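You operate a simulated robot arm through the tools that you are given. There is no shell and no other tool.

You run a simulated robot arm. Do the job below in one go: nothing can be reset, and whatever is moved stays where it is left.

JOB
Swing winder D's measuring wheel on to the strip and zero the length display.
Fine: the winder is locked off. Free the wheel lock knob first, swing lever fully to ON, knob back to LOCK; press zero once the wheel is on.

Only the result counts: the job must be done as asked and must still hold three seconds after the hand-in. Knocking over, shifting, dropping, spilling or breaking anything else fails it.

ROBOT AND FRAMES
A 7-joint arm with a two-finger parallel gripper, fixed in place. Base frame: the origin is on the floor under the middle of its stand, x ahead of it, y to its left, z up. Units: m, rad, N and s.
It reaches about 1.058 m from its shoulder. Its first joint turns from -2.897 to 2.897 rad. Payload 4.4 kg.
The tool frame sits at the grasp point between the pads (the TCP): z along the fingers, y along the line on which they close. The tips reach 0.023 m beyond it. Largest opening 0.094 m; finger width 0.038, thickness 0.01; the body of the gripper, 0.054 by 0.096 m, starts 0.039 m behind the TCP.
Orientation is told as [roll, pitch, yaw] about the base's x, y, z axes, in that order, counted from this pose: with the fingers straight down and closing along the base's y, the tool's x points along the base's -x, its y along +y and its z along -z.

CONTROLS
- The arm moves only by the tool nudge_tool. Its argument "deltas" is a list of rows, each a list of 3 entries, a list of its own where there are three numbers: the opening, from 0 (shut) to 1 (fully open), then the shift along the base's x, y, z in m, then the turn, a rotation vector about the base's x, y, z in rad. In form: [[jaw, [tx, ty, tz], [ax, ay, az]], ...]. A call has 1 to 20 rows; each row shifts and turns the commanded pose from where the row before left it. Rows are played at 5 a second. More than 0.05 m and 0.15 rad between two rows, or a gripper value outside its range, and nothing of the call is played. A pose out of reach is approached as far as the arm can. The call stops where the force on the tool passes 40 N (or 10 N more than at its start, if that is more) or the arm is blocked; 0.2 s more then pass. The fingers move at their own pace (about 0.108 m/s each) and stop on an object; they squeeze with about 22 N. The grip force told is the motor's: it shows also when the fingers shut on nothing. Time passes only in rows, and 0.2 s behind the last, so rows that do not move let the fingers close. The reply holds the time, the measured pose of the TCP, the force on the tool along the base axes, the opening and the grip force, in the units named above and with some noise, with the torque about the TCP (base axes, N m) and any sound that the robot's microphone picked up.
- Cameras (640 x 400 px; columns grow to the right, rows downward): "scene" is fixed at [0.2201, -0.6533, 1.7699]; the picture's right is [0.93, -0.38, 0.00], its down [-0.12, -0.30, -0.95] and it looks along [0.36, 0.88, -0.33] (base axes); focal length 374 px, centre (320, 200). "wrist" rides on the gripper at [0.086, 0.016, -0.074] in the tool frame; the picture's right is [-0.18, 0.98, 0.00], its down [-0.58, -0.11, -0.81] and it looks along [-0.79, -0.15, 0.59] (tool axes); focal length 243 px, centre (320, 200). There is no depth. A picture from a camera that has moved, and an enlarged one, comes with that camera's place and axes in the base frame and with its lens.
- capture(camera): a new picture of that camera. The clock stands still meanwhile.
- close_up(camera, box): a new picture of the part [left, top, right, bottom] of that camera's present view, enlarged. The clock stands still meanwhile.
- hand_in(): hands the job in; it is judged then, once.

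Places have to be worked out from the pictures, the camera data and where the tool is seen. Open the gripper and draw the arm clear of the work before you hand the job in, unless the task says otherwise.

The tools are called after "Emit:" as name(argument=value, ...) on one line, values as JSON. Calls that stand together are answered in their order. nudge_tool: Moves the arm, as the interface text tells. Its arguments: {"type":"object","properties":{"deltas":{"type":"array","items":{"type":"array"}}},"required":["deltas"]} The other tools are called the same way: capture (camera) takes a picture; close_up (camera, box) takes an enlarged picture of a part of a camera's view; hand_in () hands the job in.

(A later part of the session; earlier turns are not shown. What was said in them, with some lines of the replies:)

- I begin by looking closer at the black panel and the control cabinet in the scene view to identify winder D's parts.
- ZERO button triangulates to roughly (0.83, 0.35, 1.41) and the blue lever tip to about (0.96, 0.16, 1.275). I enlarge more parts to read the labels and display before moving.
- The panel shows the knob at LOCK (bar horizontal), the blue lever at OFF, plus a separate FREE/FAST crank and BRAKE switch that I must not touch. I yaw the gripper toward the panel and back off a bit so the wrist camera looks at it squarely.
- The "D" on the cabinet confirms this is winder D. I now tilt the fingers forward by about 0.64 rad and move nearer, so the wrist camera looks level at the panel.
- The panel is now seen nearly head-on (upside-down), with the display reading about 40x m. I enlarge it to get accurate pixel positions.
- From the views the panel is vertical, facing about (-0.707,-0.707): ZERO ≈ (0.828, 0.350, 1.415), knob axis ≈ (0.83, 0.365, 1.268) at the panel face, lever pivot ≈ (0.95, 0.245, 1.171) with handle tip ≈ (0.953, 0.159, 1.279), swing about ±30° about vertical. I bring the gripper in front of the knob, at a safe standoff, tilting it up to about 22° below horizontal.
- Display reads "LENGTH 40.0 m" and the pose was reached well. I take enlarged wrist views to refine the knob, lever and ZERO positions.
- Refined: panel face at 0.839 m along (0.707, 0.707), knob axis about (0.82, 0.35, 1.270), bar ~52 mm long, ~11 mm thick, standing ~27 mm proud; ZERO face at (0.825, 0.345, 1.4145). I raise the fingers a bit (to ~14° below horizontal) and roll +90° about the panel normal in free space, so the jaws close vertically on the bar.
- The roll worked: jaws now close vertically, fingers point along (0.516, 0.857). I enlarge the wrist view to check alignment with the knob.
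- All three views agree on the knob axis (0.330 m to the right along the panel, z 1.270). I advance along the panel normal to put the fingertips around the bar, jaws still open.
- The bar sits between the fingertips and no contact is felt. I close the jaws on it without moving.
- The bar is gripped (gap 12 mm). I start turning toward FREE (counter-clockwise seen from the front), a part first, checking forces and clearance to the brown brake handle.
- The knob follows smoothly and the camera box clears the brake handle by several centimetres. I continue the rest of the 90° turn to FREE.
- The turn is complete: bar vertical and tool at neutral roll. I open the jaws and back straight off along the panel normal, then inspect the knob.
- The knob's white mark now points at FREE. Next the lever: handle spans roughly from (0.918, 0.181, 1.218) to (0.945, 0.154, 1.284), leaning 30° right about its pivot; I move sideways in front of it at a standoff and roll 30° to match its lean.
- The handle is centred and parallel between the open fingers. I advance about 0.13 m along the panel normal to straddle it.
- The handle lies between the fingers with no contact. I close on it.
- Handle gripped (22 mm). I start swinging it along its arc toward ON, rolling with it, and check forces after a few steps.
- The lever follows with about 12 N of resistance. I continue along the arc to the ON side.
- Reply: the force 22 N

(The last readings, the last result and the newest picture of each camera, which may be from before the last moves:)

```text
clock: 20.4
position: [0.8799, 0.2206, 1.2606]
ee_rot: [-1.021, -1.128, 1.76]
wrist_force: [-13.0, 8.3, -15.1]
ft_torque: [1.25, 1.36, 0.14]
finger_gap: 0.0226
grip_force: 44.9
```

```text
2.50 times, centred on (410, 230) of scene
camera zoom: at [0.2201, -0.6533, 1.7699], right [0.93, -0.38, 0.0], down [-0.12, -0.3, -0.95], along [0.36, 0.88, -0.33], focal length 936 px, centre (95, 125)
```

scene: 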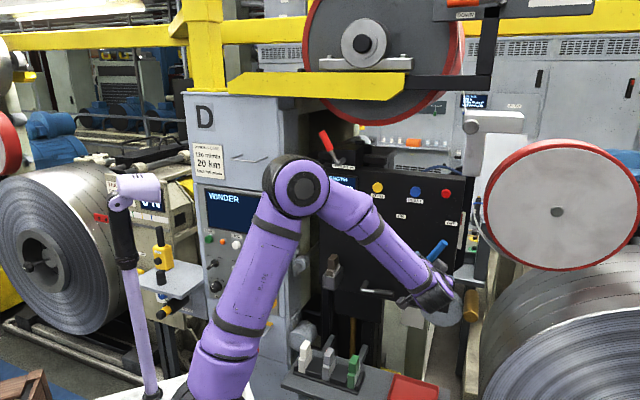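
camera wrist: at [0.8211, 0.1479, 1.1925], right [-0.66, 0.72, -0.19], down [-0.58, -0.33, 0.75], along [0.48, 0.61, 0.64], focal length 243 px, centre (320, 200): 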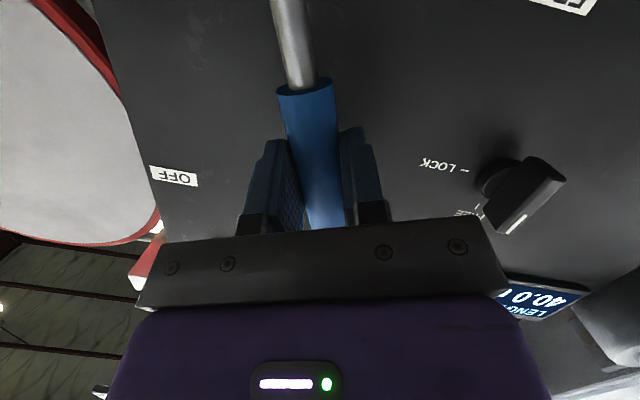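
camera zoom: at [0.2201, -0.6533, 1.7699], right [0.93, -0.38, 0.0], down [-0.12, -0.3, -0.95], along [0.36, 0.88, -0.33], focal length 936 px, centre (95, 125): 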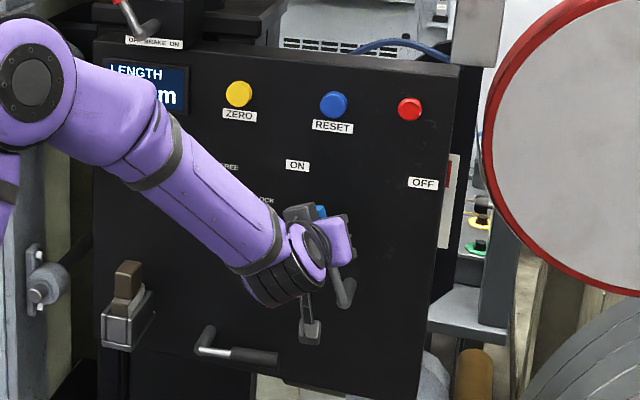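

The lever is now about 20° past vertical toward ON and still moving with the grip. I continue in small steps to find the ON stop.

Emit:
nudge_tool(deltas=[[0, [-0.00612, 0.00612, -0.00365], [-0.0707, -0.0707, 0]], [0, [-0.00583, 0.00583, -0.00449], [-0.0707, -0.0707, 0]], [0, [0, 0, 0], [0, 0, 0]]])

Emit:
capture(camera="wrist")

Emit:
close_up(camera="scene", box=[320, 150, 500, 310])

```text
clock: 21.2
position: [0.8682, 0.2315, 1.2531]
ee_rot: [-1.22, -0.953, 1.932]
wrist_force: [-6.8, 0.5, -11.2]
ft_torque: [1.43, 1.27, 0.1]
finger_gap: 0.0232
grip_force: 44.7
```

```text
taken
camera wrist: at [0.8196, 0.1496, 1.1885], right [-0.62, 0.68, -0.38], down [-0.68, -0.23, 0.69], along [0.39, 0.69, 0.61], focal length 243 px, centre (320, 200)
```

wrist: 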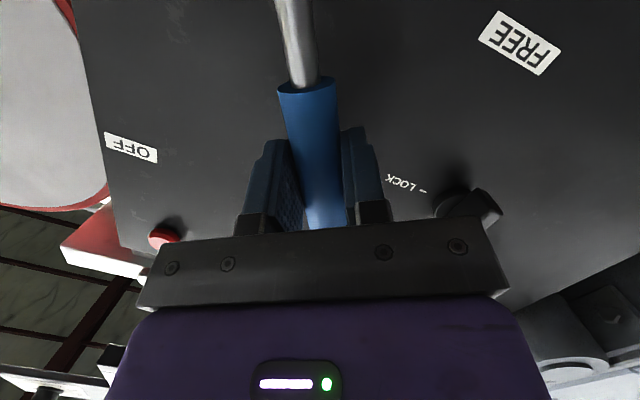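

```text
2.50 times, centred on (410, 230) of scene
camera zoom: at [0.2201, -0.6533, 1.7699], right [0.93, -0.38, 0.0], down [-0.12, -0.3, -0.95], along [0.36, 0.88, -0.33], focal length 936 px, centre (95, 125)
```

zoom: 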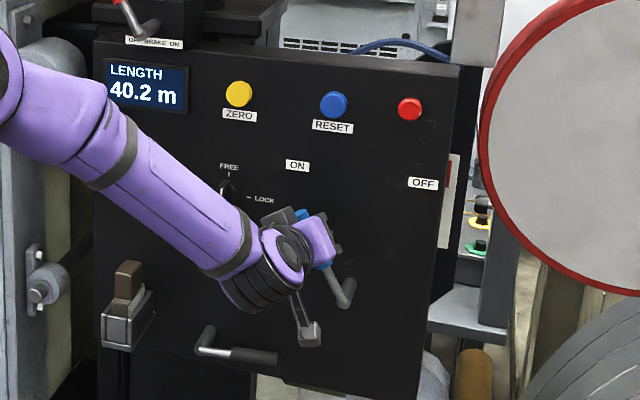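

The display went to 40.2 m, so the wheel is reaching the strip, but no firm stop is felt yet. I push a little further along the arc to make sure it is fully ON.

Emit:
nudge_tool(deltas=[[0, [-0.0039, 0.0039, -0.0036], [-0.0495, -0.0495, 0]], [0, [0, 0, 0], [0, 0, 0]]])

Emit:
close_up(camera="scene", box=[320, 150, 500, 310])

Emit:
capture(camera="wrist")

```text
clock: 22.0
position: [0.8677, 0.2315, 1.254]
ee_rot: [-1.276, -0.893, 1.97]
wrist_force: [18.9, -1.8, -2.7]
ft_torque: [1.7, 1.35, -0.05]
finger_gap: 0.0257
grip_force: 45.1
stopped in row 2: the force on the tool passed its limit at 42 N (the readings are from after the stop); the commanded pose is now the measured one
```

```text
2.50 times, centred on (410, 230) of scene
camera zoom: at [0.2201, -0.6533, 1.7699], right [0.93, -0.38, 0.0], down [-0.12, -0.3, -0.95], along [0.36, 0.88, -0.33], focal length 936 px, centre (95, 125)
```

zoom: 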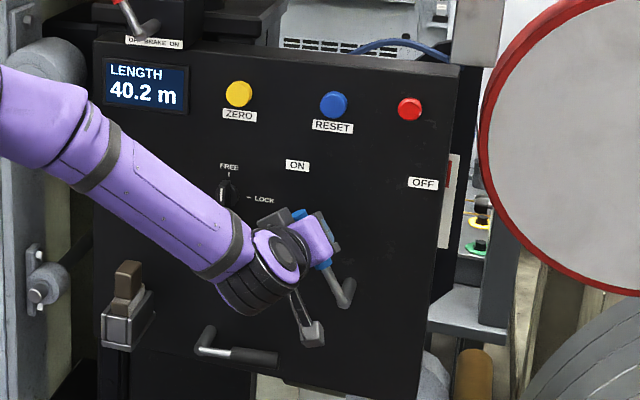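

```text
taken
camera wrist: at [0.8217, 0.1477, 1.1891], right [-0.59, 0.67, -0.45], down [-0.72, -0.19, 0.67], along [0.36, 0.72, 0.6], focal length 243 px, centre (320, 200)
```

wrist: 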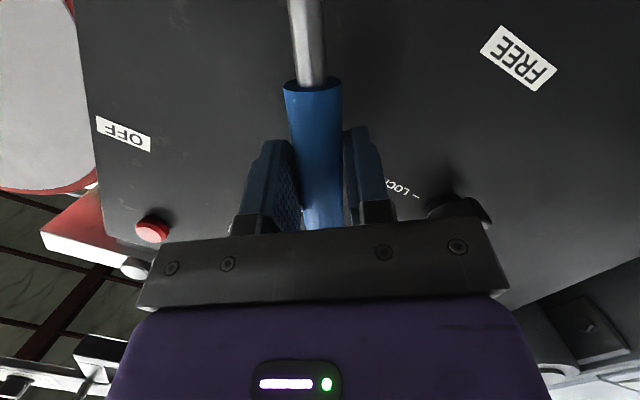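

A firm stop was hit (42 N) with the lever at about 31° left, so it is fully ON. I open the jaws gently and back straight off along the panel normal.

Emit:
nudge_tool(deltas=[[0.4, [0, 0, 0], [0, 0, 0]], [0.6, [0, 0, 0], [0, 0, 0]], [0.6, [-0.0212, -0.0212, 0], [0, 0, 0]], [0.6, [-0.0212, -0.0212, 0], [0, 0, 0]], [0.6, [-0.0212, -0.0212, 0], [0, 0, 0]], [0.6, [-0.0212, -0.0212, 0], [0, 0, 0]], [0.6, [-0.0212, -0.0212, 0], [0, 0, 0]], [0.6, [0, 0, 0], [0, 0, 0]]])

Emit:
capture(camera="wrist")

Emit:
close_up(camera="scene", box=[310, 130, 490, 310])

```text
clock: 23.8
position: [0.7584, 0.1273, 1.2545]
ee_rot: [-1.275, -0.888, 1.973]
wrist_force: [-0.5, -0.3, 0.0]
ft_torque: [-0.02, 0.0, 0.0]
finger_gap: 0.0563
grip_force: 0.1
```

```text
taken
camera wrist: at [0.7138, 0.0428, 1.19], right [-0.59, 0.67, -0.45], down [-0.72, -0.19, 0.66], along [0.36, 0.72, 0.6], focal length 243 px, centre (320, 200)
```

wrist: 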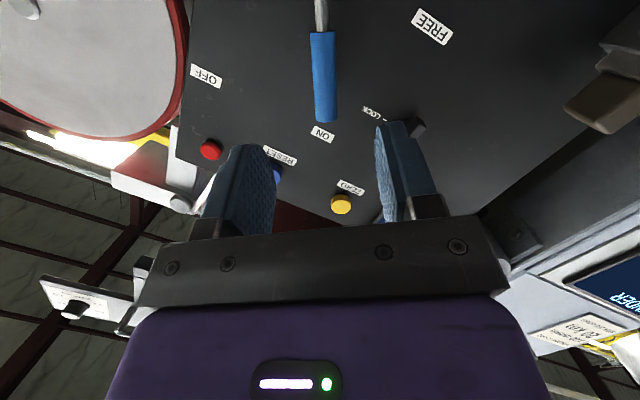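

```text
2.22 times, centred on (400, 220) of scene
camera zoom: at [0.2201, -0.6533, 1.7699], right [0.93, -0.38, 0.0], down [-0.12, -0.3, -0.95], along [0.36, 0.88, -0.33], focal length 832 px, centre (142, 156)
```

zoom: 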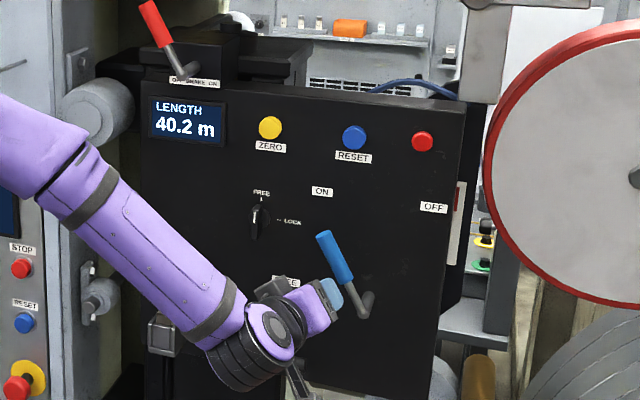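

The lever stays at ON, pointing at its label, display 40.2 m. Now I roll back to neutral and move in front of the knob again to turn it back to LOCK.

Emit:
nudge_tool(deltas=[[0.7, [-0.0136, 0.0193, 0.0031], [0.0916, 0.0916, 0]], [0.7, [-0.0136, 0.0193, 0.0031], [0.0916, 0.0916, 0]], [0.7, [-0.0136, 0.0193, 0.0031], [0.0916, 0.0916, 0]], [0.7, [-0.0136, 0.0193, 0.0031], [0.0916, 0.0916, 0]], [0.7, [-0.0136, 0.0193, 0.0031], [0.0916, 0.0916, 0]], [0.7, [0, 0, 0], [0, 0, 0]]])

Emit:
capture(camera="wrist")

Emit:
close_up(camera="wrist", box=[220, 20, 420, 145])

```text
clock: 25.2
position: [0.6912, 0.2236, 1.2678]
ee_rot: [0.008, -1.331, 0.77]
wrist_force: [-0.6, 0.0, -0.4]
ft_torque: [-0.03, 0.0, 0.0]
finger_gap: 0.0659
grip_force: 0.1
```

```text
taken
camera wrist: at [0.6149, 0.1694, 1.2016], right [-0.66, 0.73, 0.18], down [-0.38, -0.53, 0.76], along [0.65, 0.43, 0.63], focal length 243 px, centre (320, 200)
```

wrist: 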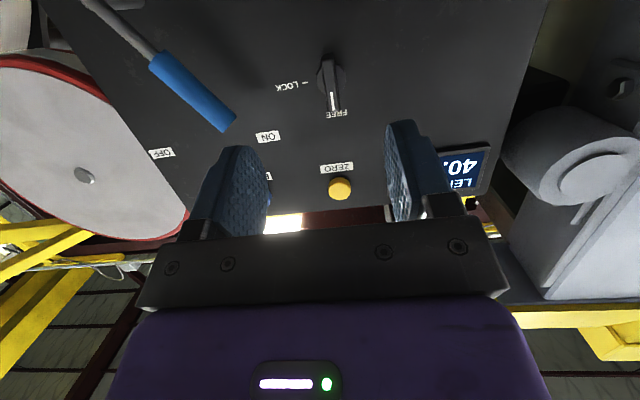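

```text
3.20 times, centred on (320, 82) of wrist
camera zoom: at [0.6149, 0.1694, 1.2016], right [-0.66, 0.73, 0.18], down [-0.38, -0.53, 0.76], along [0.65, 0.43, 0.63], focal length 776 px, centre (320, 576)
```

zoom: 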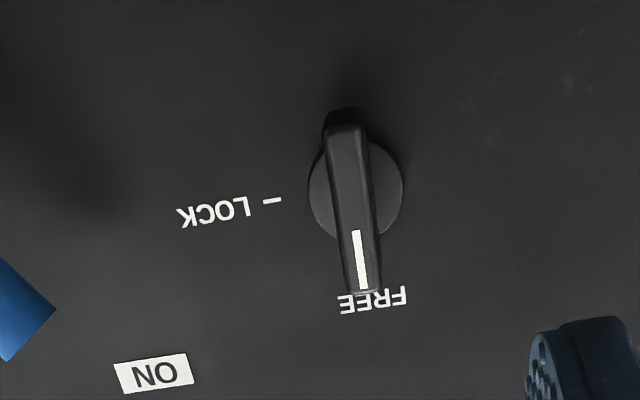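

Knob still at FREE and well centred between the jaws. I advance to grip the vertical bar (right finger stays clear of the lever tip by a few cm).

Emit:
nudge_tool(deltas=[[0.6, [0.0265, 0.0269, 0.0004], [0, 0, 0]], [0.6, [0.0265, 0.0269, 0.0004], [0, 0, 0]], [0.6, [0.0265, 0.0269, 0.0004], [0, 0, 0]], [0.6, [0.0265, 0.0269, 0.0005], [0, 0, 0.012]], [0.6, [0, 0, 0], [0, 0, 0]]])

Emit:
capture(camera="wrist")

Emit:
close_up(camera="scene", box=[290, 150, 450, 310])

```text
clock: 26.4
position: [0.7971, 0.3314, 1.2719]
ee_rot: [0.004, -1.331, 0.787]
wrist_force: [-0.5, 0.6, -0.1]
ft_torque: [0.0, 0.0, 0.01]
finger_gap: 0.0562
grip_force: 0.1
```

```text
taken
camera wrist: at [0.7222, 0.2766, 1.2036], right [-0.67, 0.72, 0.18], down [-0.38, -0.54, 0.76], along [0.64, 0.44, 0.63], focal length 243 px, centre (320, 200)
```

wrist: 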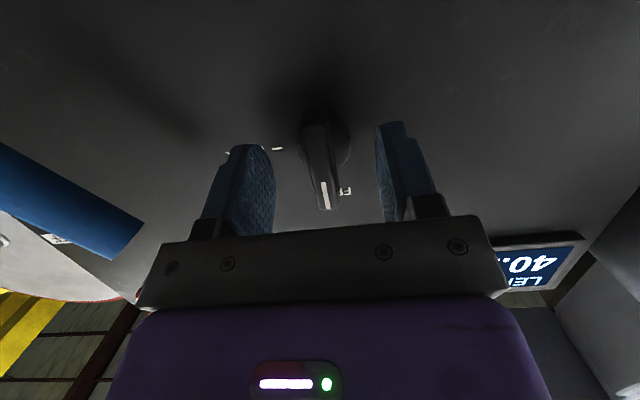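

```text
2.50 times, centred on (370, 230) of scene
camera zoom: at [0.2201, -0.6533, 1.7699], right [0.93, -0.38, 0.0], down [-0.12, -0.3, -0.95], along [0.36, 0.88, -0.33], focal length 936 px, centre (195, 125)
```

zoom: 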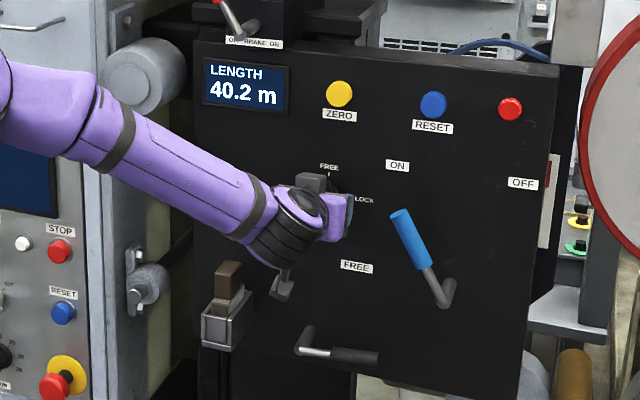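

The bar is between the fingertips and the lever handle is clear. I close on the bar (nudging z down 2 mm to be on the axis).

Emit:
nudge_tool(deltas=[[0.4, [0, 0, -0.002], [0, 0, 0]], [0.15, [0, 0, 0], [0, 0, 0]], [0, [0, 0, 0], [0, 0, 0]], [0, [0, 0, 0], [0, 0, 0]]])

Emit:
capture(camera="wrist")

```text
clock: 27.4
position: [0.7978, 0.3314, 1.2693]
ee_rot: [0.001, -1.332, 0.788]
wrist_force: [-2.6, 2.8, -1.6]
ft_torque: [0.41, -0.42, -0.37]
finger_gap: 0.0118
grip_force: 44.7
```

```text
taken
camera wrist: at [0.7217, 0.2768, 1.2015], right [-0.67, 0.72, 0.18], down [-0.38, -0.54, 0.76], along [0.64, 0.44, 0.63], focal length 243 px, centre (320, 200)
```

wrist: 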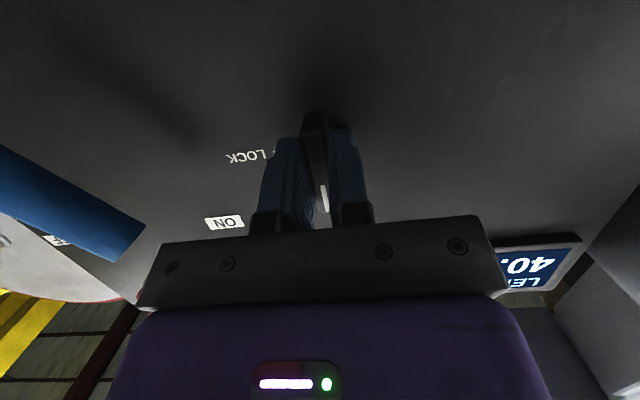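

Gripped (11.8 mm). I turn clockwise toward LOCK, first half, then check.

Emit:
nudge_tool(deltas=[[0, [0, 0, 0], [0.085, 0.085, 0]], [0, [0, 0, 0], [0.0985, 0.0985, 0]], [0, [0, 0, 0], [0.0985, 0.0985, 0]], [0, [0, 0, 0], [0.0985, 0.0985, 0]], [0, [0, 0, 0], [0.0985, 0.0985, 0]]])

Emit:
capture(camera="wrist")

Emit:
close_up(camera="scene", box=[290, 150, 450, 310])

```text
clock: 28.6
position: [0.7974, 0.3316, 1.2691]
ee_rot: [1.289, -0.857, -0.413]
wrist_force: [-13.8, 3.6, 1.8]
ft_torque: [-0.21, 0.2, -0.36]
finger_gap: 0.0118
grip_force: 44.6
```

```text
taken
camera wrist: at [0.6942, 0.3042, 1.2266], right [-0.43, 0.49, 0.76], down [-0.06, -0.85, 0.52], along [0.9, 0.18, 0.4], focal length 243 px, centre (320, 200)
```

wrist: 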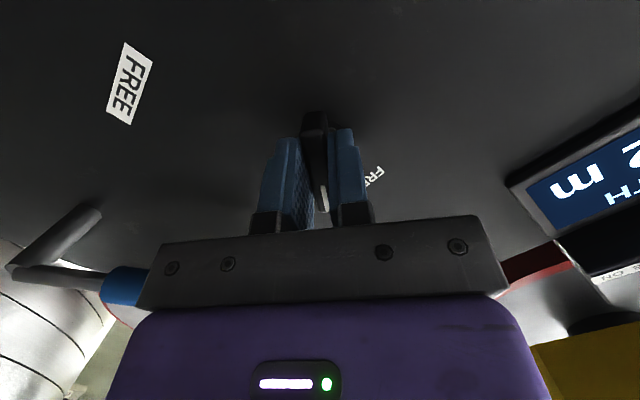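

```text
2.50 times, centred on (370, 230) of scene
camera zoom: at [0.2201, -0.6533, 1.7699], right [0.93, -0.38, 0.0], down [-0.12, -0.3, -0.95], along [0.36, 0.88, -0.33], focal length 936 px, centre (195, 125)
```

zoom: 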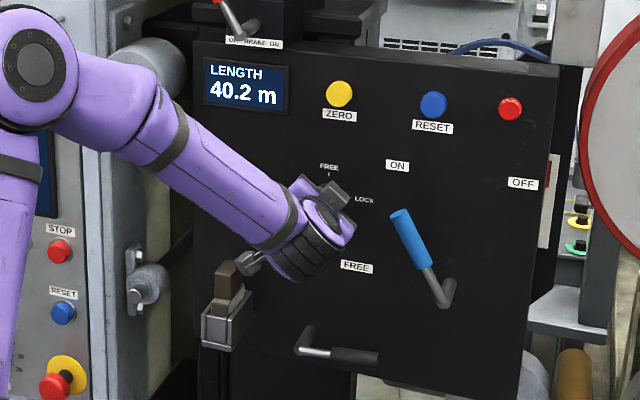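

Turning well; force rose to 14 N sideways, so I check closely that the camera box isn't touching the brake handle before continuing.

Emit:
close_up(camera="scene", box=[330, 230, 400, 280])

Emit:
close_up(camera="wrist", box=[240, 90, 400, 220])

```text
8.00 times, centred on (365, 255) of scene
camera zoom: at [0.2201, -0.6533, 1.7699], right [0.93, -0.38, 0.0], down [-0.12, -0.3, -0.95], along [0.36, 0.88, -0.33], focal length 2995 px, centre (-40, -240)
```

zoom: 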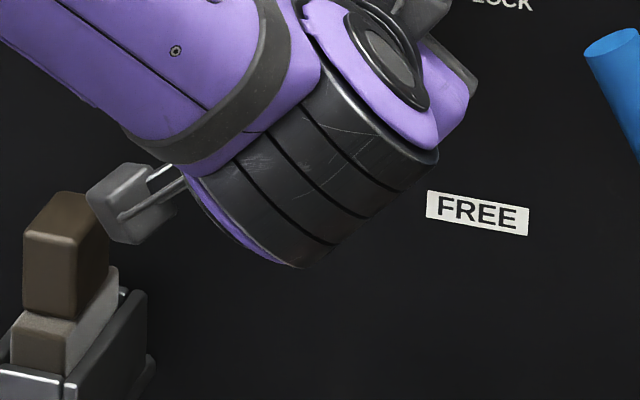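

```text
3.08 times, centred on (320, 155) of wrist
camera zoom: at [0.6942, 0.3042, 1.2266], right [-0.43, 0.49, 0.76], down [-0.06, -0.85, 0.52], along [0.9, 0.18, 0.4], focal length 746 px, centre (320, 338)
```

zoom: 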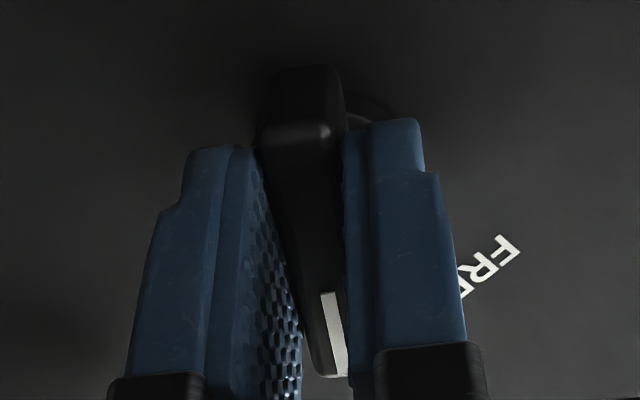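

A re-triangulation puts the brake handle top at about (0.70, 0.41, 1.16), some 10 cm behind the camera box, so no contact. I continue the turn to LOCK.

Emit:
nudge_tool(deltas=[[0, [0, 0, 0], [0.0902, 0.0902, 0]], [0, [0, 0, 0], [0.0902, 0.0902, 0]], [0, [0, 0, 0], [0.0902, 0.0902, 0]], [0, [0, 0, 0], [0.0902, 0.0902, 0]], [0, [0, 0, 0], [0.0902, 0.0902, 0]], [0, [0, 0, 0], [0.0902, 0.0902, 0]], [0, [0, 0, 0], [0.0902, 0.0902, 0]], [0, [0, 0, 0], [0, 0, 0]]])

Emit:
capture(camera="wrist")

Emit:
close_up(camera="scene", box=[290, 150, 450, 310])

```text
clock: 30.4
position: [0.7976, 0.3318, 1.2689]
ee_rot: [1.575, -0.001, -0.544]
wrist_force: [-12.6, 16.7, 15.1]
ft_torque: [-0.37, 0.33, 0.14]
finger_gap: 0.0117
grip_force: 45.4
```

```text
taken
camera wrist: at [0.6852, 0.3132, 1.285], right [0.15, -0.1, 0.98], down [0.08, -0.99, -0.11], along [0.98, 0.1, -0.14], focal length 243 px, centre (320, 200)
```

wrist: 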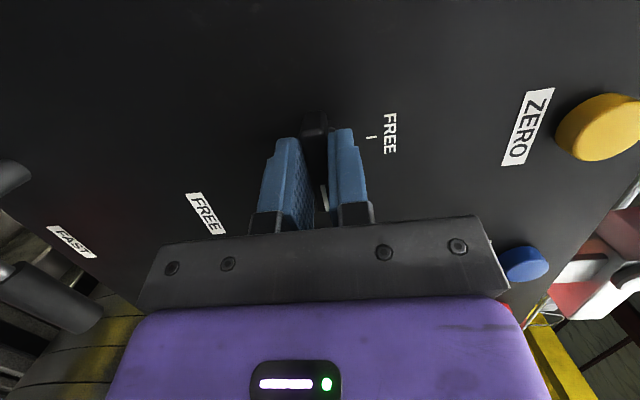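

```text
2.50 times, centred on (370, 230) of scene
camera zoom: at [0.2201, -0.6533, 1.7699], right [0.93, -0.38, 0.0], down [-0.12, -0.3, -0.95], along [0.36, 0.88, -0.33], focal length 936 px, centre (195, 125)
```

zoom: 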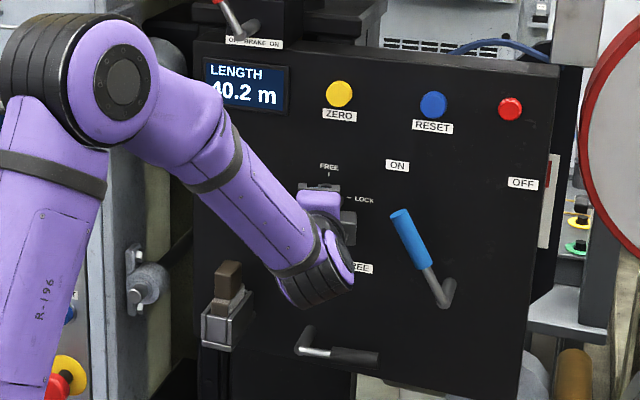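

Full turn reached with only moderate side load. I open the jaws, back straight off, and check the knob mark.

Emit:
nudge_tool(deltas=[[0.3, [0, 0, 0], [0, 0, 0]], [0.7, [0, 0, 0], [0, 0, 0]], [0.7, [0, 0, 0], [0, 0, 0]], [0.7, [-0.0212, -0.0212, 0], [0, 0, 0]], [0.7, [-0.0212, -0.0212, 0], [0, 0, 0]], [0.7, [-0.0212, -0.0212, 0], [0, 0, 0]], [0.7, [-0.0212, -0.0212, 0], [0, 0, 0]], [0.7, [-0.0212, -0.0212, 0], [0, 0, 0]], [0.7, [0, 0, 0], [0, 0, 0]]])

Emit:
close_up(camera="wrist", box=[220, 20, 420, 145])

Emit:
close_up(camera="scene", box=[310, 150, 450, 260])

```text
clock: 32.4
position: [0.6917, 0.2251, 1.269]
ee_rot: [1.575, -0.002, -0.547]
wrist_force: [0.7, 0.2, -0.4]
ft_torque: [0.03, 0.0, 0.02]
finger_gap: 0.066
grip_force: 0.1
```

```text
3.20 times, centred on (320, 82) of wrist
camera zoom: at [0.5802, 0.2061, 1.2837], right [0.16, -0.1, 0.98], down [0.08, -0.99, -0.11], along [0.98, 0.09, -0.15], focal length 776 px, centre (320, 576)
```

zoom: 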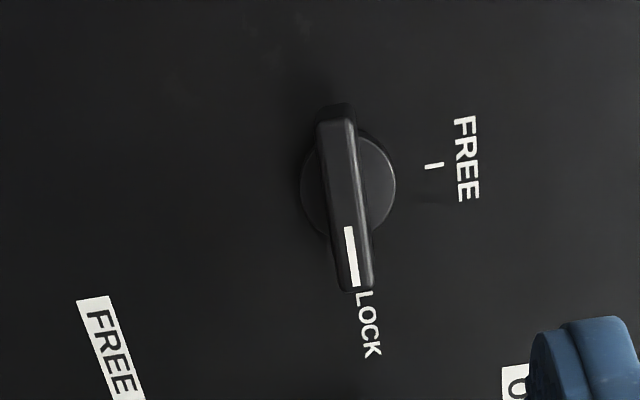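

```text
3.64 times, centred on (380, 205) of scene
camera zoom: at [0.2201, -0.6533, 1.7699], right [0.93, -0.38, 0.0], down [-0.12, -0.3, -0.95], along [0.36, 0.88, -0.33], focal length 1361 px, centre (102, 182)
```

zoom: 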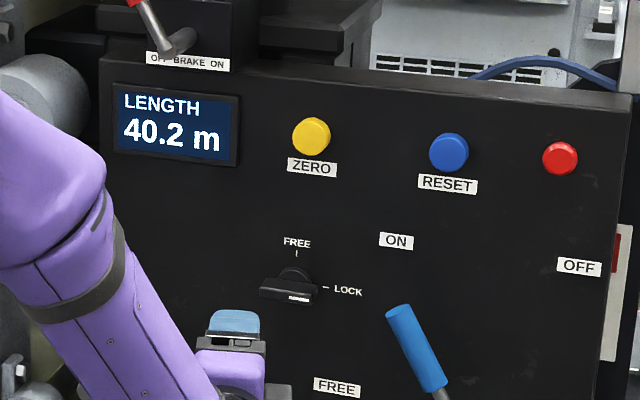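

The knob mark is back at LOCK, the lever points at ON, display 40.2 m. I close the jaws and roll back to neutral while rising to the ZERO button's height at a standoff.

Emit:
nudge_tool(deltas=[[0, [0, 0, 0.0121], [-0.101, -0.101, 0]], [0, [0, 0, 0.0121], [-0.101, -0.101, 0]], [0, [0, 0, 0.0121], [-0.101, -0.101, 0]], [0, [0, 0, 0.0121], [-0.101, -0.101, 0]], [0, [0, 0, 0.0121], [-0.101, -0.101, 0]], [0, [0, 0, 0.0121], [-0.101, -0.101, 0]], [0, [0, 0, 0.0121], [-0.101, -0.101, 0]], [0, [0, 0, 0.0121], [-0.101, -0.101, 0]], [0, [0, 0, 0.0121], [-0.101, -0.101, 0]], [0, [0, 0, 0.0121], [-0.101, -0.101, 0]], [0, [0, 0, 0.0121], [-0.101, -0.101, 0]], [0, [0, 0, 0], [0, 0, 0]]])

Emit:
capture(camera="wrist")

Emit:
capture(camera="scene")

```text
clock: 35.0
position: [0.6932, 0.225, 1.4016]
ee_rot: [-0.012, -1.332, 0.798]
wrist_force: [0.6, -0.3, 1.2]
ft_torque: [0.0, 0.0, 0.0]
finger_gap: 0.0
grip_force: 21.9
```

```text
taken
camera wrist: at [0.6166, 0.1704, 1.335], right [-0.67, 0.72, 0.18], down [-0.38, -0.53, 0.76], along [0.64, 0.44, 0.63], focal length 243 px, centre (320, 200)
```

wrist: 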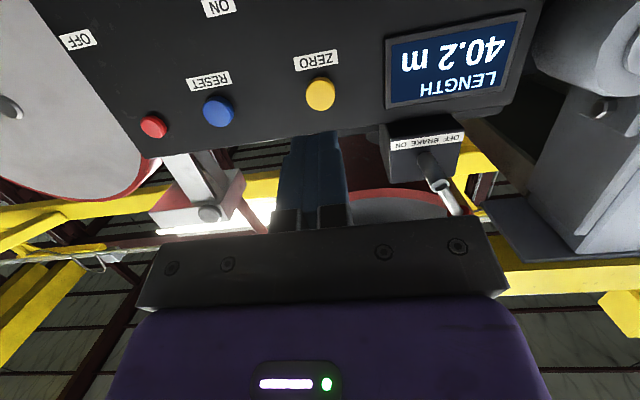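

```text
taken
```

scene: 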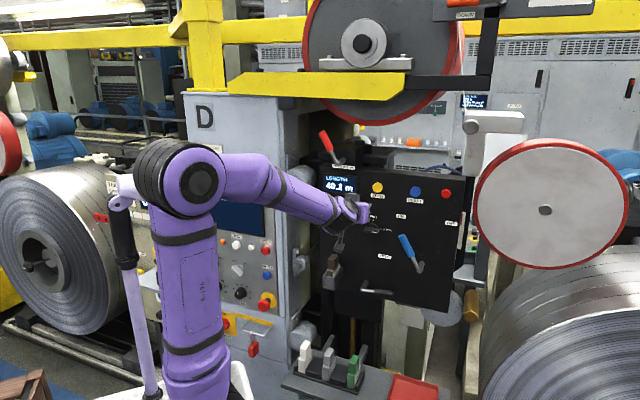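

The big measuring wheel has visibly come over onto the strip. ZERO re-measures at 0.339 m along the panel, z ≈ 1.413; I approach to about 3 cm short of it with closed fingertips, well clear of the brake lever on the left.

Emit:
nudge_tool(deltas=[[0, [0.0303, 0.0266, 0], [0, 0, 0]], [0, [0.0303, 0.0266, 0], [0, 0, 0]], [0, [0.0303, 0.0266, 0], [0, 0, 0]], [0, [0, 0, 0], [0, 0, 0]]])

Emit:
capture(camera="wrist")

Emit:
close_up(camera="scene", box=[300, 110, 460, 230])

```text
clock: 36.0
position: [0.7832, 0.3053, 1.4013]
ee_rot: [-0.005, -1.329, 0.794]
wrist_force: [0.0, 0.3, 0.4]
ft_torque: [0.0, 0.0, 0.02]
finger_gap: 0.0002
grip_force: 22.3
```

```text
taken
camera wrist: at [0.7071, 0.2508, 1.3346], right [-0.67, 0.72, 0.18], down [-0.38, -0.53, 0.76], along [0.64, 0.44, 0.63], focal length 243 px, centre (320, 200)
```

wrist: 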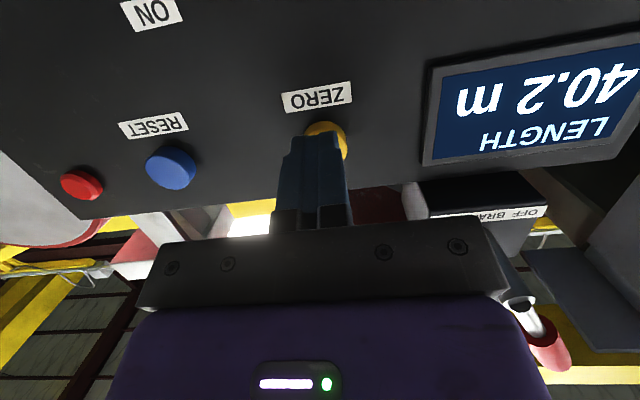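

```text
3.33 times, centred on (380, 170) of scene
camera zoom: at [0.2201, -0.6533, 1.7699], right [0.93, -0.38, 0.0], down [-0.12, -0.3, -0.95], along [0.36, 0.88, -0.33], focal length 1248 px, centre (120, 300)
```

zoom: 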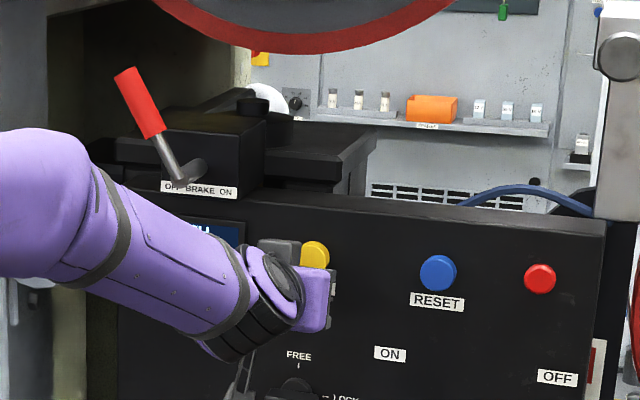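

The fingertip's upper corner projects right onto the button centre at contact. I advance about 28 mm to just about touch it.

Emit:
nudge_tool(deltas=[[0, [0.00495, 0.00495, 0], [0, 0, 0]], [0, [0.00495, 0.00495, 0], [0, 0, 0]], [0, [0.00495, 0.00495, 0], [0, 0, 0]], [0, [0.00495, 0.00495, 0], [0, 0, 0]]])

Emit:
capture(camera="wrist")

```text
clock: 37.0
position: [0.8035, 0.3251, 1.4013]
ee_rot: [-0.005, -1.333, 0.795]
wrist_force: [-0.6, -0.3, 0.2]
ft_torque: [0.0, 0.01, 0.01]
finger_gap: 0.0004
grip_force: 21.7
```

```text
taken
camera wrist: at [0.7269, 0.2703, 1.3347], right [-0.67, 0.72, 0.18], down [-0.38, -0.53, 0.76], along [0.64, 0.44, 0.63], focal length 243 px, centre (320, 200)
```

wrist: 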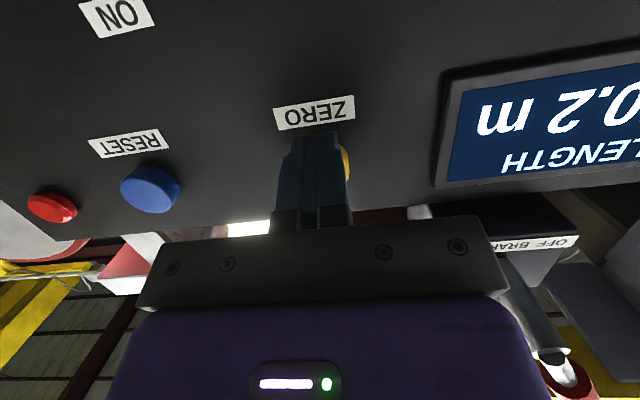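

No contact yet. I press on in 2 mm steps, watching the force and display.

Emit:
nudge_tool(deltas=[[0, [0.0014, 0.0014, 0], [0, 0, 0]], [0, [0.0014, 0.0014, 0], [0, 0, 0]], [0, [0, 0, 0], [0, 0, 0]]])

Emit:
close_up(camera="wrist", box=[240, 60, 640, 260])

```text
clock: 37.8
position: [0.8051, 0.3273, 1.4006]
ee_rot: [-0.006, -1.333, 0.794]
wrist_force: [-2.8, -2.4, 0.6]
ft_torque: [-0.03, -0.09, 0.04]
finger_gap: 0.0003
grip_force: 22.0
```

```text
1.60 times, centred on (440, 160) of wrist
camera zoom: at [0.7295, 0.2728, 1.3346], right [-0.67, 0.72, 0.18], down [-0.38, -0.53, 0.76], along [0.64, 0.44, 0.63], focal length 388 px, centre (128, 264)
```

zoom: 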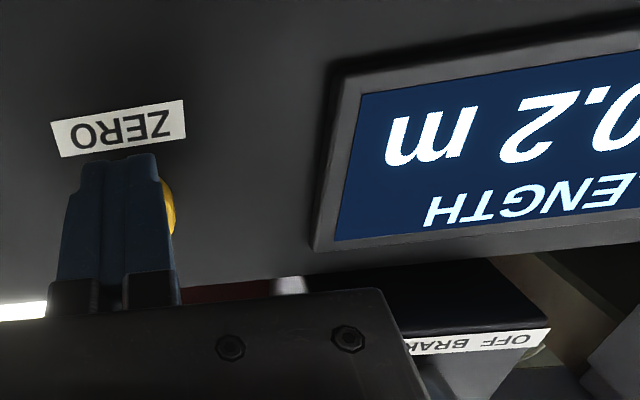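

Contact: about 3.7 N of push-back from the button. I press a few millimetres more and check the display.

Emit:
nudge_tool(deltas=[[0, [0.0014, 0.0014, 0], [0, 0, 0]], [0, [0.0014, 0.0014, 0], [0, 0, 0]], [0, [0, 0, 0], [0, 0, 0]]])

Emit:
close_up(camera="wrist", box=[240, 60, 640, 260])

Emit:
close_up(camera="scene", box=[300, 110, 460, 230])

```text
clock: 38.6
position: [0.8089, 0.3294, 1.4019]
ee_rot: [-0.003, -1.331, 0.793]
wrist_force: [-4.3, -3.9, -0.8]
ft_torque: [0.05, 0.0, 0.02]
finger_gap: 0.0
grip_force: 22.5
heard: click
```

```text
1.60 times, centred on (440, 160) of wrist
camera zoom: at [0.7324, 0.2755, 1.3347], right [-0.67, 0.72, 0.18], down [-0.38, -0.53, 0.76], along [0.64, 0.44, 0.63], focal length 388 px, centre (128, 264)
```

zoom: 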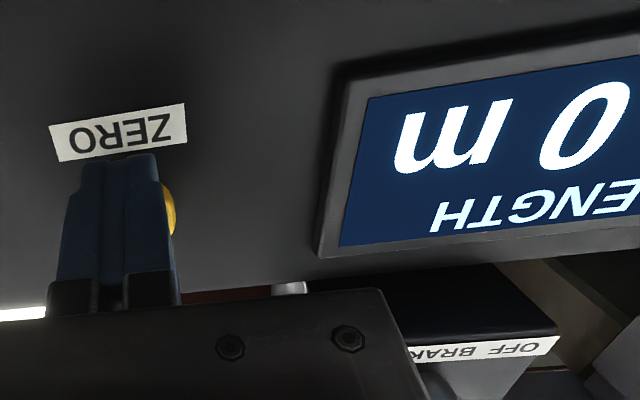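

```text
3.33 times, centred on (380, 170) of scene
camera zoom: at [0.2201, -0.6533, 1.7699], right [0.93, -0.38, 0.0], down [-0.12, -0.3, -0.95], along [0.36, 0.88, -0.33], focal length 1248 px, centre (120, 300)
```

zoom: 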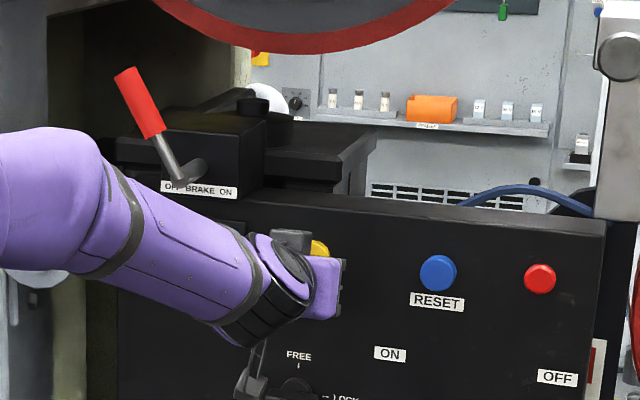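

A click was heard and the display now shows "0 m". I back straight off and away from the panel, opening the gripper once clear.

Emit:
nudge_tool(deltas=[[0, [-0.0141, -0.0141, 0], [0, 0, 0]], [0, [-0.0212, -0.0212, 0], [0, 0, 0]], [0, [-0.0283, -0.0283, 0], [0, 0, 0]], [0, [-0.0283, -0.0283, 0], [0, 0, 0]], [0.5, [-0.0283, -0.0283, 0], [0, 0, 0]], [1, [-0.0283, -0.0283, 0], [0, 0, 0]], [1, [-0.0283, -0.0283, 0], [0, 0, 0]], [1, [0, 0, 0], [0, 0, 0]]])

Emit:
capture(camera="wrist")

Emit:
capture(camera="scene")

Emit:
close_up(camera="scene", box=[310, 120, 490, 310])

```text
clock: 40.4
position: [0.6328, 0.1532, 1.4016]
ee_rot: [-0.006, -1.332, 0.794]
wrist_force: [0.1, 0.5, 0.0]
ft_torque: [-0.01, -0.03, -0.01]
finger_gap: 0.094
grip_force: 0.1
```

```text
taken
camera wrist: at [0.5564, 0.0985, 1.3348], right [-0.67, 0.72, 0.18], down [-0.38, -0.53, 0.76], along [0.64, 0.44, 0.63], focal length 243 px, centre (320, 200)
```

wrist: 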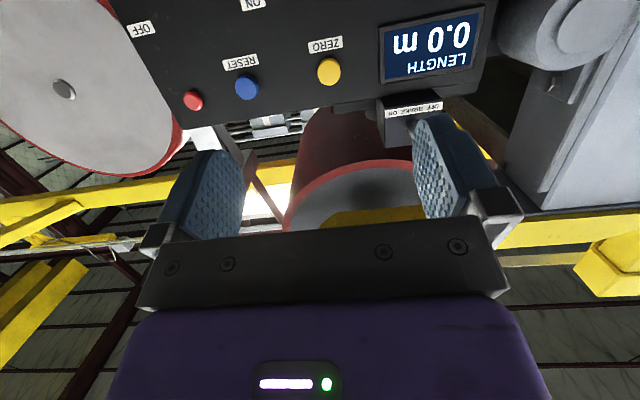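

```text
taken
```

scene: 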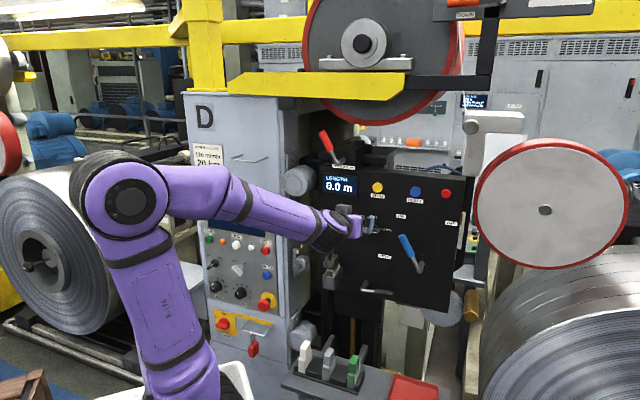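

```text
2.11 times, centred on (400, 215) of scene
camera zoom: at [0.2201, -0.6533, 1.7699], right [0.93, -0.38, 0.0], down [-0.12, -0.3, -0.95], along [0.36, 0.88, -0.33], focal length 788 px, centre (152, 168)
```

zoom: 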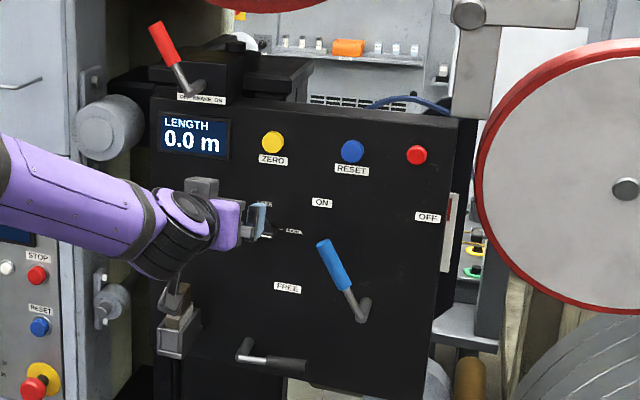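

The display reads 0.0 m, lever at ON. I draw the arm further clear and wait a bit to check that everything holds, including the knob at LOCK.

Emit:
nudge_tool(deltas=[[1, [-0.0283, -0.0283, 0.01], [0, 0, 0]], [1, [-0.0283, -0.0283, 0.01], [0, 0, 0]], [1, [-0.0283, -0.0283, 0.01], [0, 0, 0]], [1, [-0.0283, -0.0283, 0.02], [-0.0717, 0.0697, 0]], [1, [-0.02, -0.02, 0.02], [-0.0917, 0.0897, 0]], [1, [0, 0, 0.02], [-0.0917, 0.0897, 0]], [1, [0, 0, 0], [-0.0917, 0.0897, 0]], [1, [0, 0, 0], [-0.0917, 0.0897, 0]], [1, [0, 0, 0], [0, 0, 0]], [1, [0, 0, 0], [0, 0, 0]], [1, [0, 0, 0], [0, 0, 0]], [1, [0, 0, 0], [0, 0, 0]]])

Emit:
capture(camera="wrist")

Emit:
capture(camera="scene")

Emit:
close_up(camera="scene", box=[310, 160, 450, 300])

```text
clock: 43.0
position: [0.4987, 0.0207, 1.4923]
ee_rot: [-0.007, -0.719, 0.796]
wrist_force: [0.3, -0.3, 1.1]
ft_torque: [0.0, -0.01, -0.02]
finger_gap: 0.0938
grip_force: 0.0
```

```text
taken
camera wrist: at [0.4076, -0.0496, 1.49], right [-0.6, 0.79, 0.12], down [0.01, -0.14, 0.99], along [0.8, 0.6, 0.08], focal length 243 px, centre (320, 200)
```

wrist: 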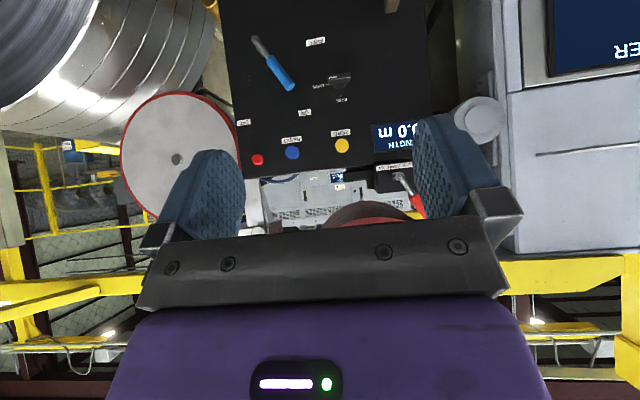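

```text
taken
```

scene: 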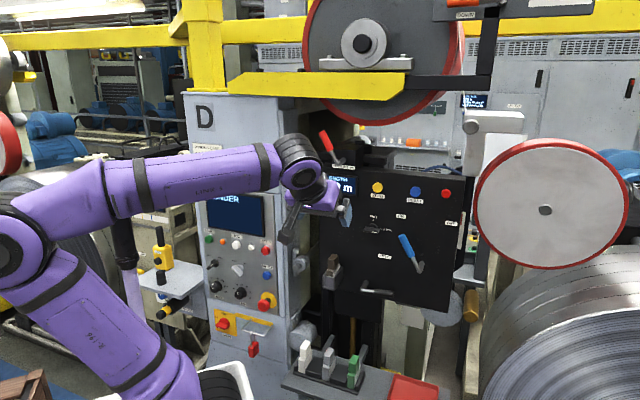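

```text
2.86 times, centred on (380, 230) of scene
camera zoom: at [0.2201, -0.6533, 1.7699], right [0.93, -0.38, 0.0], down [-0.12, -0.3, -0.95], along [0.36, 0.88, -0.33], focal length 1070 px, centre (149, 114)
```

zoom: 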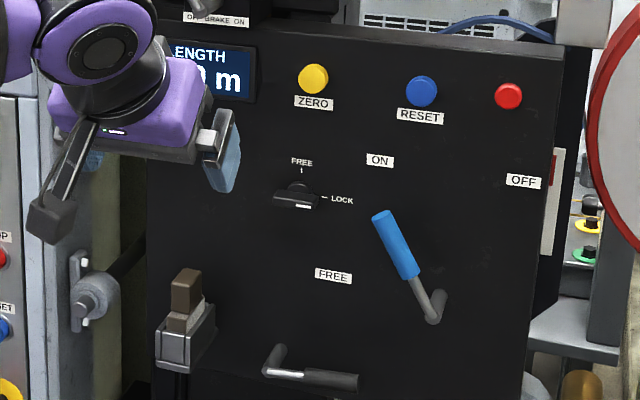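

Knob at LOCK, lever at ON, other controls unchanged. One last enlarged check of the display and knob before handing in.

Emit:
close_up(camera="wrist", box=[230, 20, 430, 170])

Emit:
close_up(camera="scene", box=[350, 200, 430, 250])

```text
2.67 times, centred on (330, 95) of wrist
camera zoom: at [0.4076, -0.0496, 1.49], right [-0.6, 0.79, 0.12], down [0.01, -0.14, 0.99], along [0.8, 0.6, 0.08], focal length 647 px, centre (293, 480)
```

zoom: 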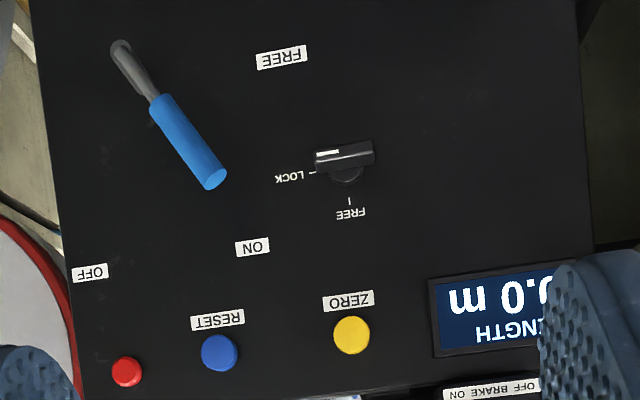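

```text
8.00 times, centred on (390, 225) of scene
camera zoom: at [0.2201, -0.6533, 1.7699], right [0.93, -0.38, 0.0], down [-0.12, -0.3, -0.95], along [0.36, 0.88, -0.33], focal length 2995 px, centre (-240, 0)
```

zoom: 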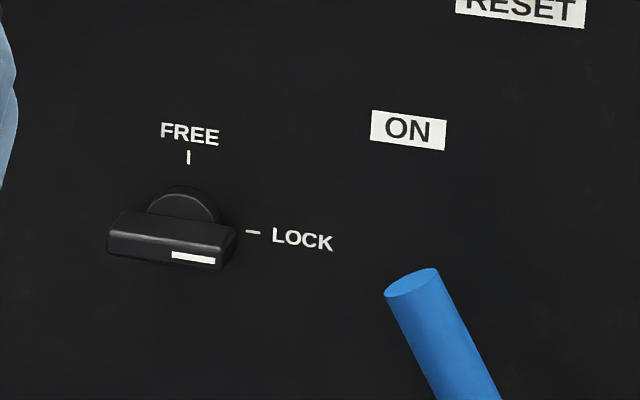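

The lever is fully ON, the knob mark is at LOCK, the display reads 0.0 m, and the arm is clear with the gripper open. I hand the job in.

Emit:
hand_in()

```text
The job is handed in.
```

Winder D's measuring wheel is on the strip and its length display reads 0.0 m. I've handed the job in.

- **Lock knob:** I turned it to FREE before moving the lever, and back to LOCK afterwards. The mark points at LOCK in the last pictures.
- **Lever:** I swung it from OFF to ON until it hit a firm stop at about 42 N. It stayed there when I let go, and the wheel can be seen on the strip.
- **Zero:** The display moved from 40.0 m to 40.2 m as the wheel came down. I pressed ZERO after the knob was locked, heard the click, and the display went to 0.0 m. It still read 0.0 m about four seconds later.

The FREE/FAST crank, both brake controls and the other buttons were not touched. The gripper is open and the arm is clear of the panel.
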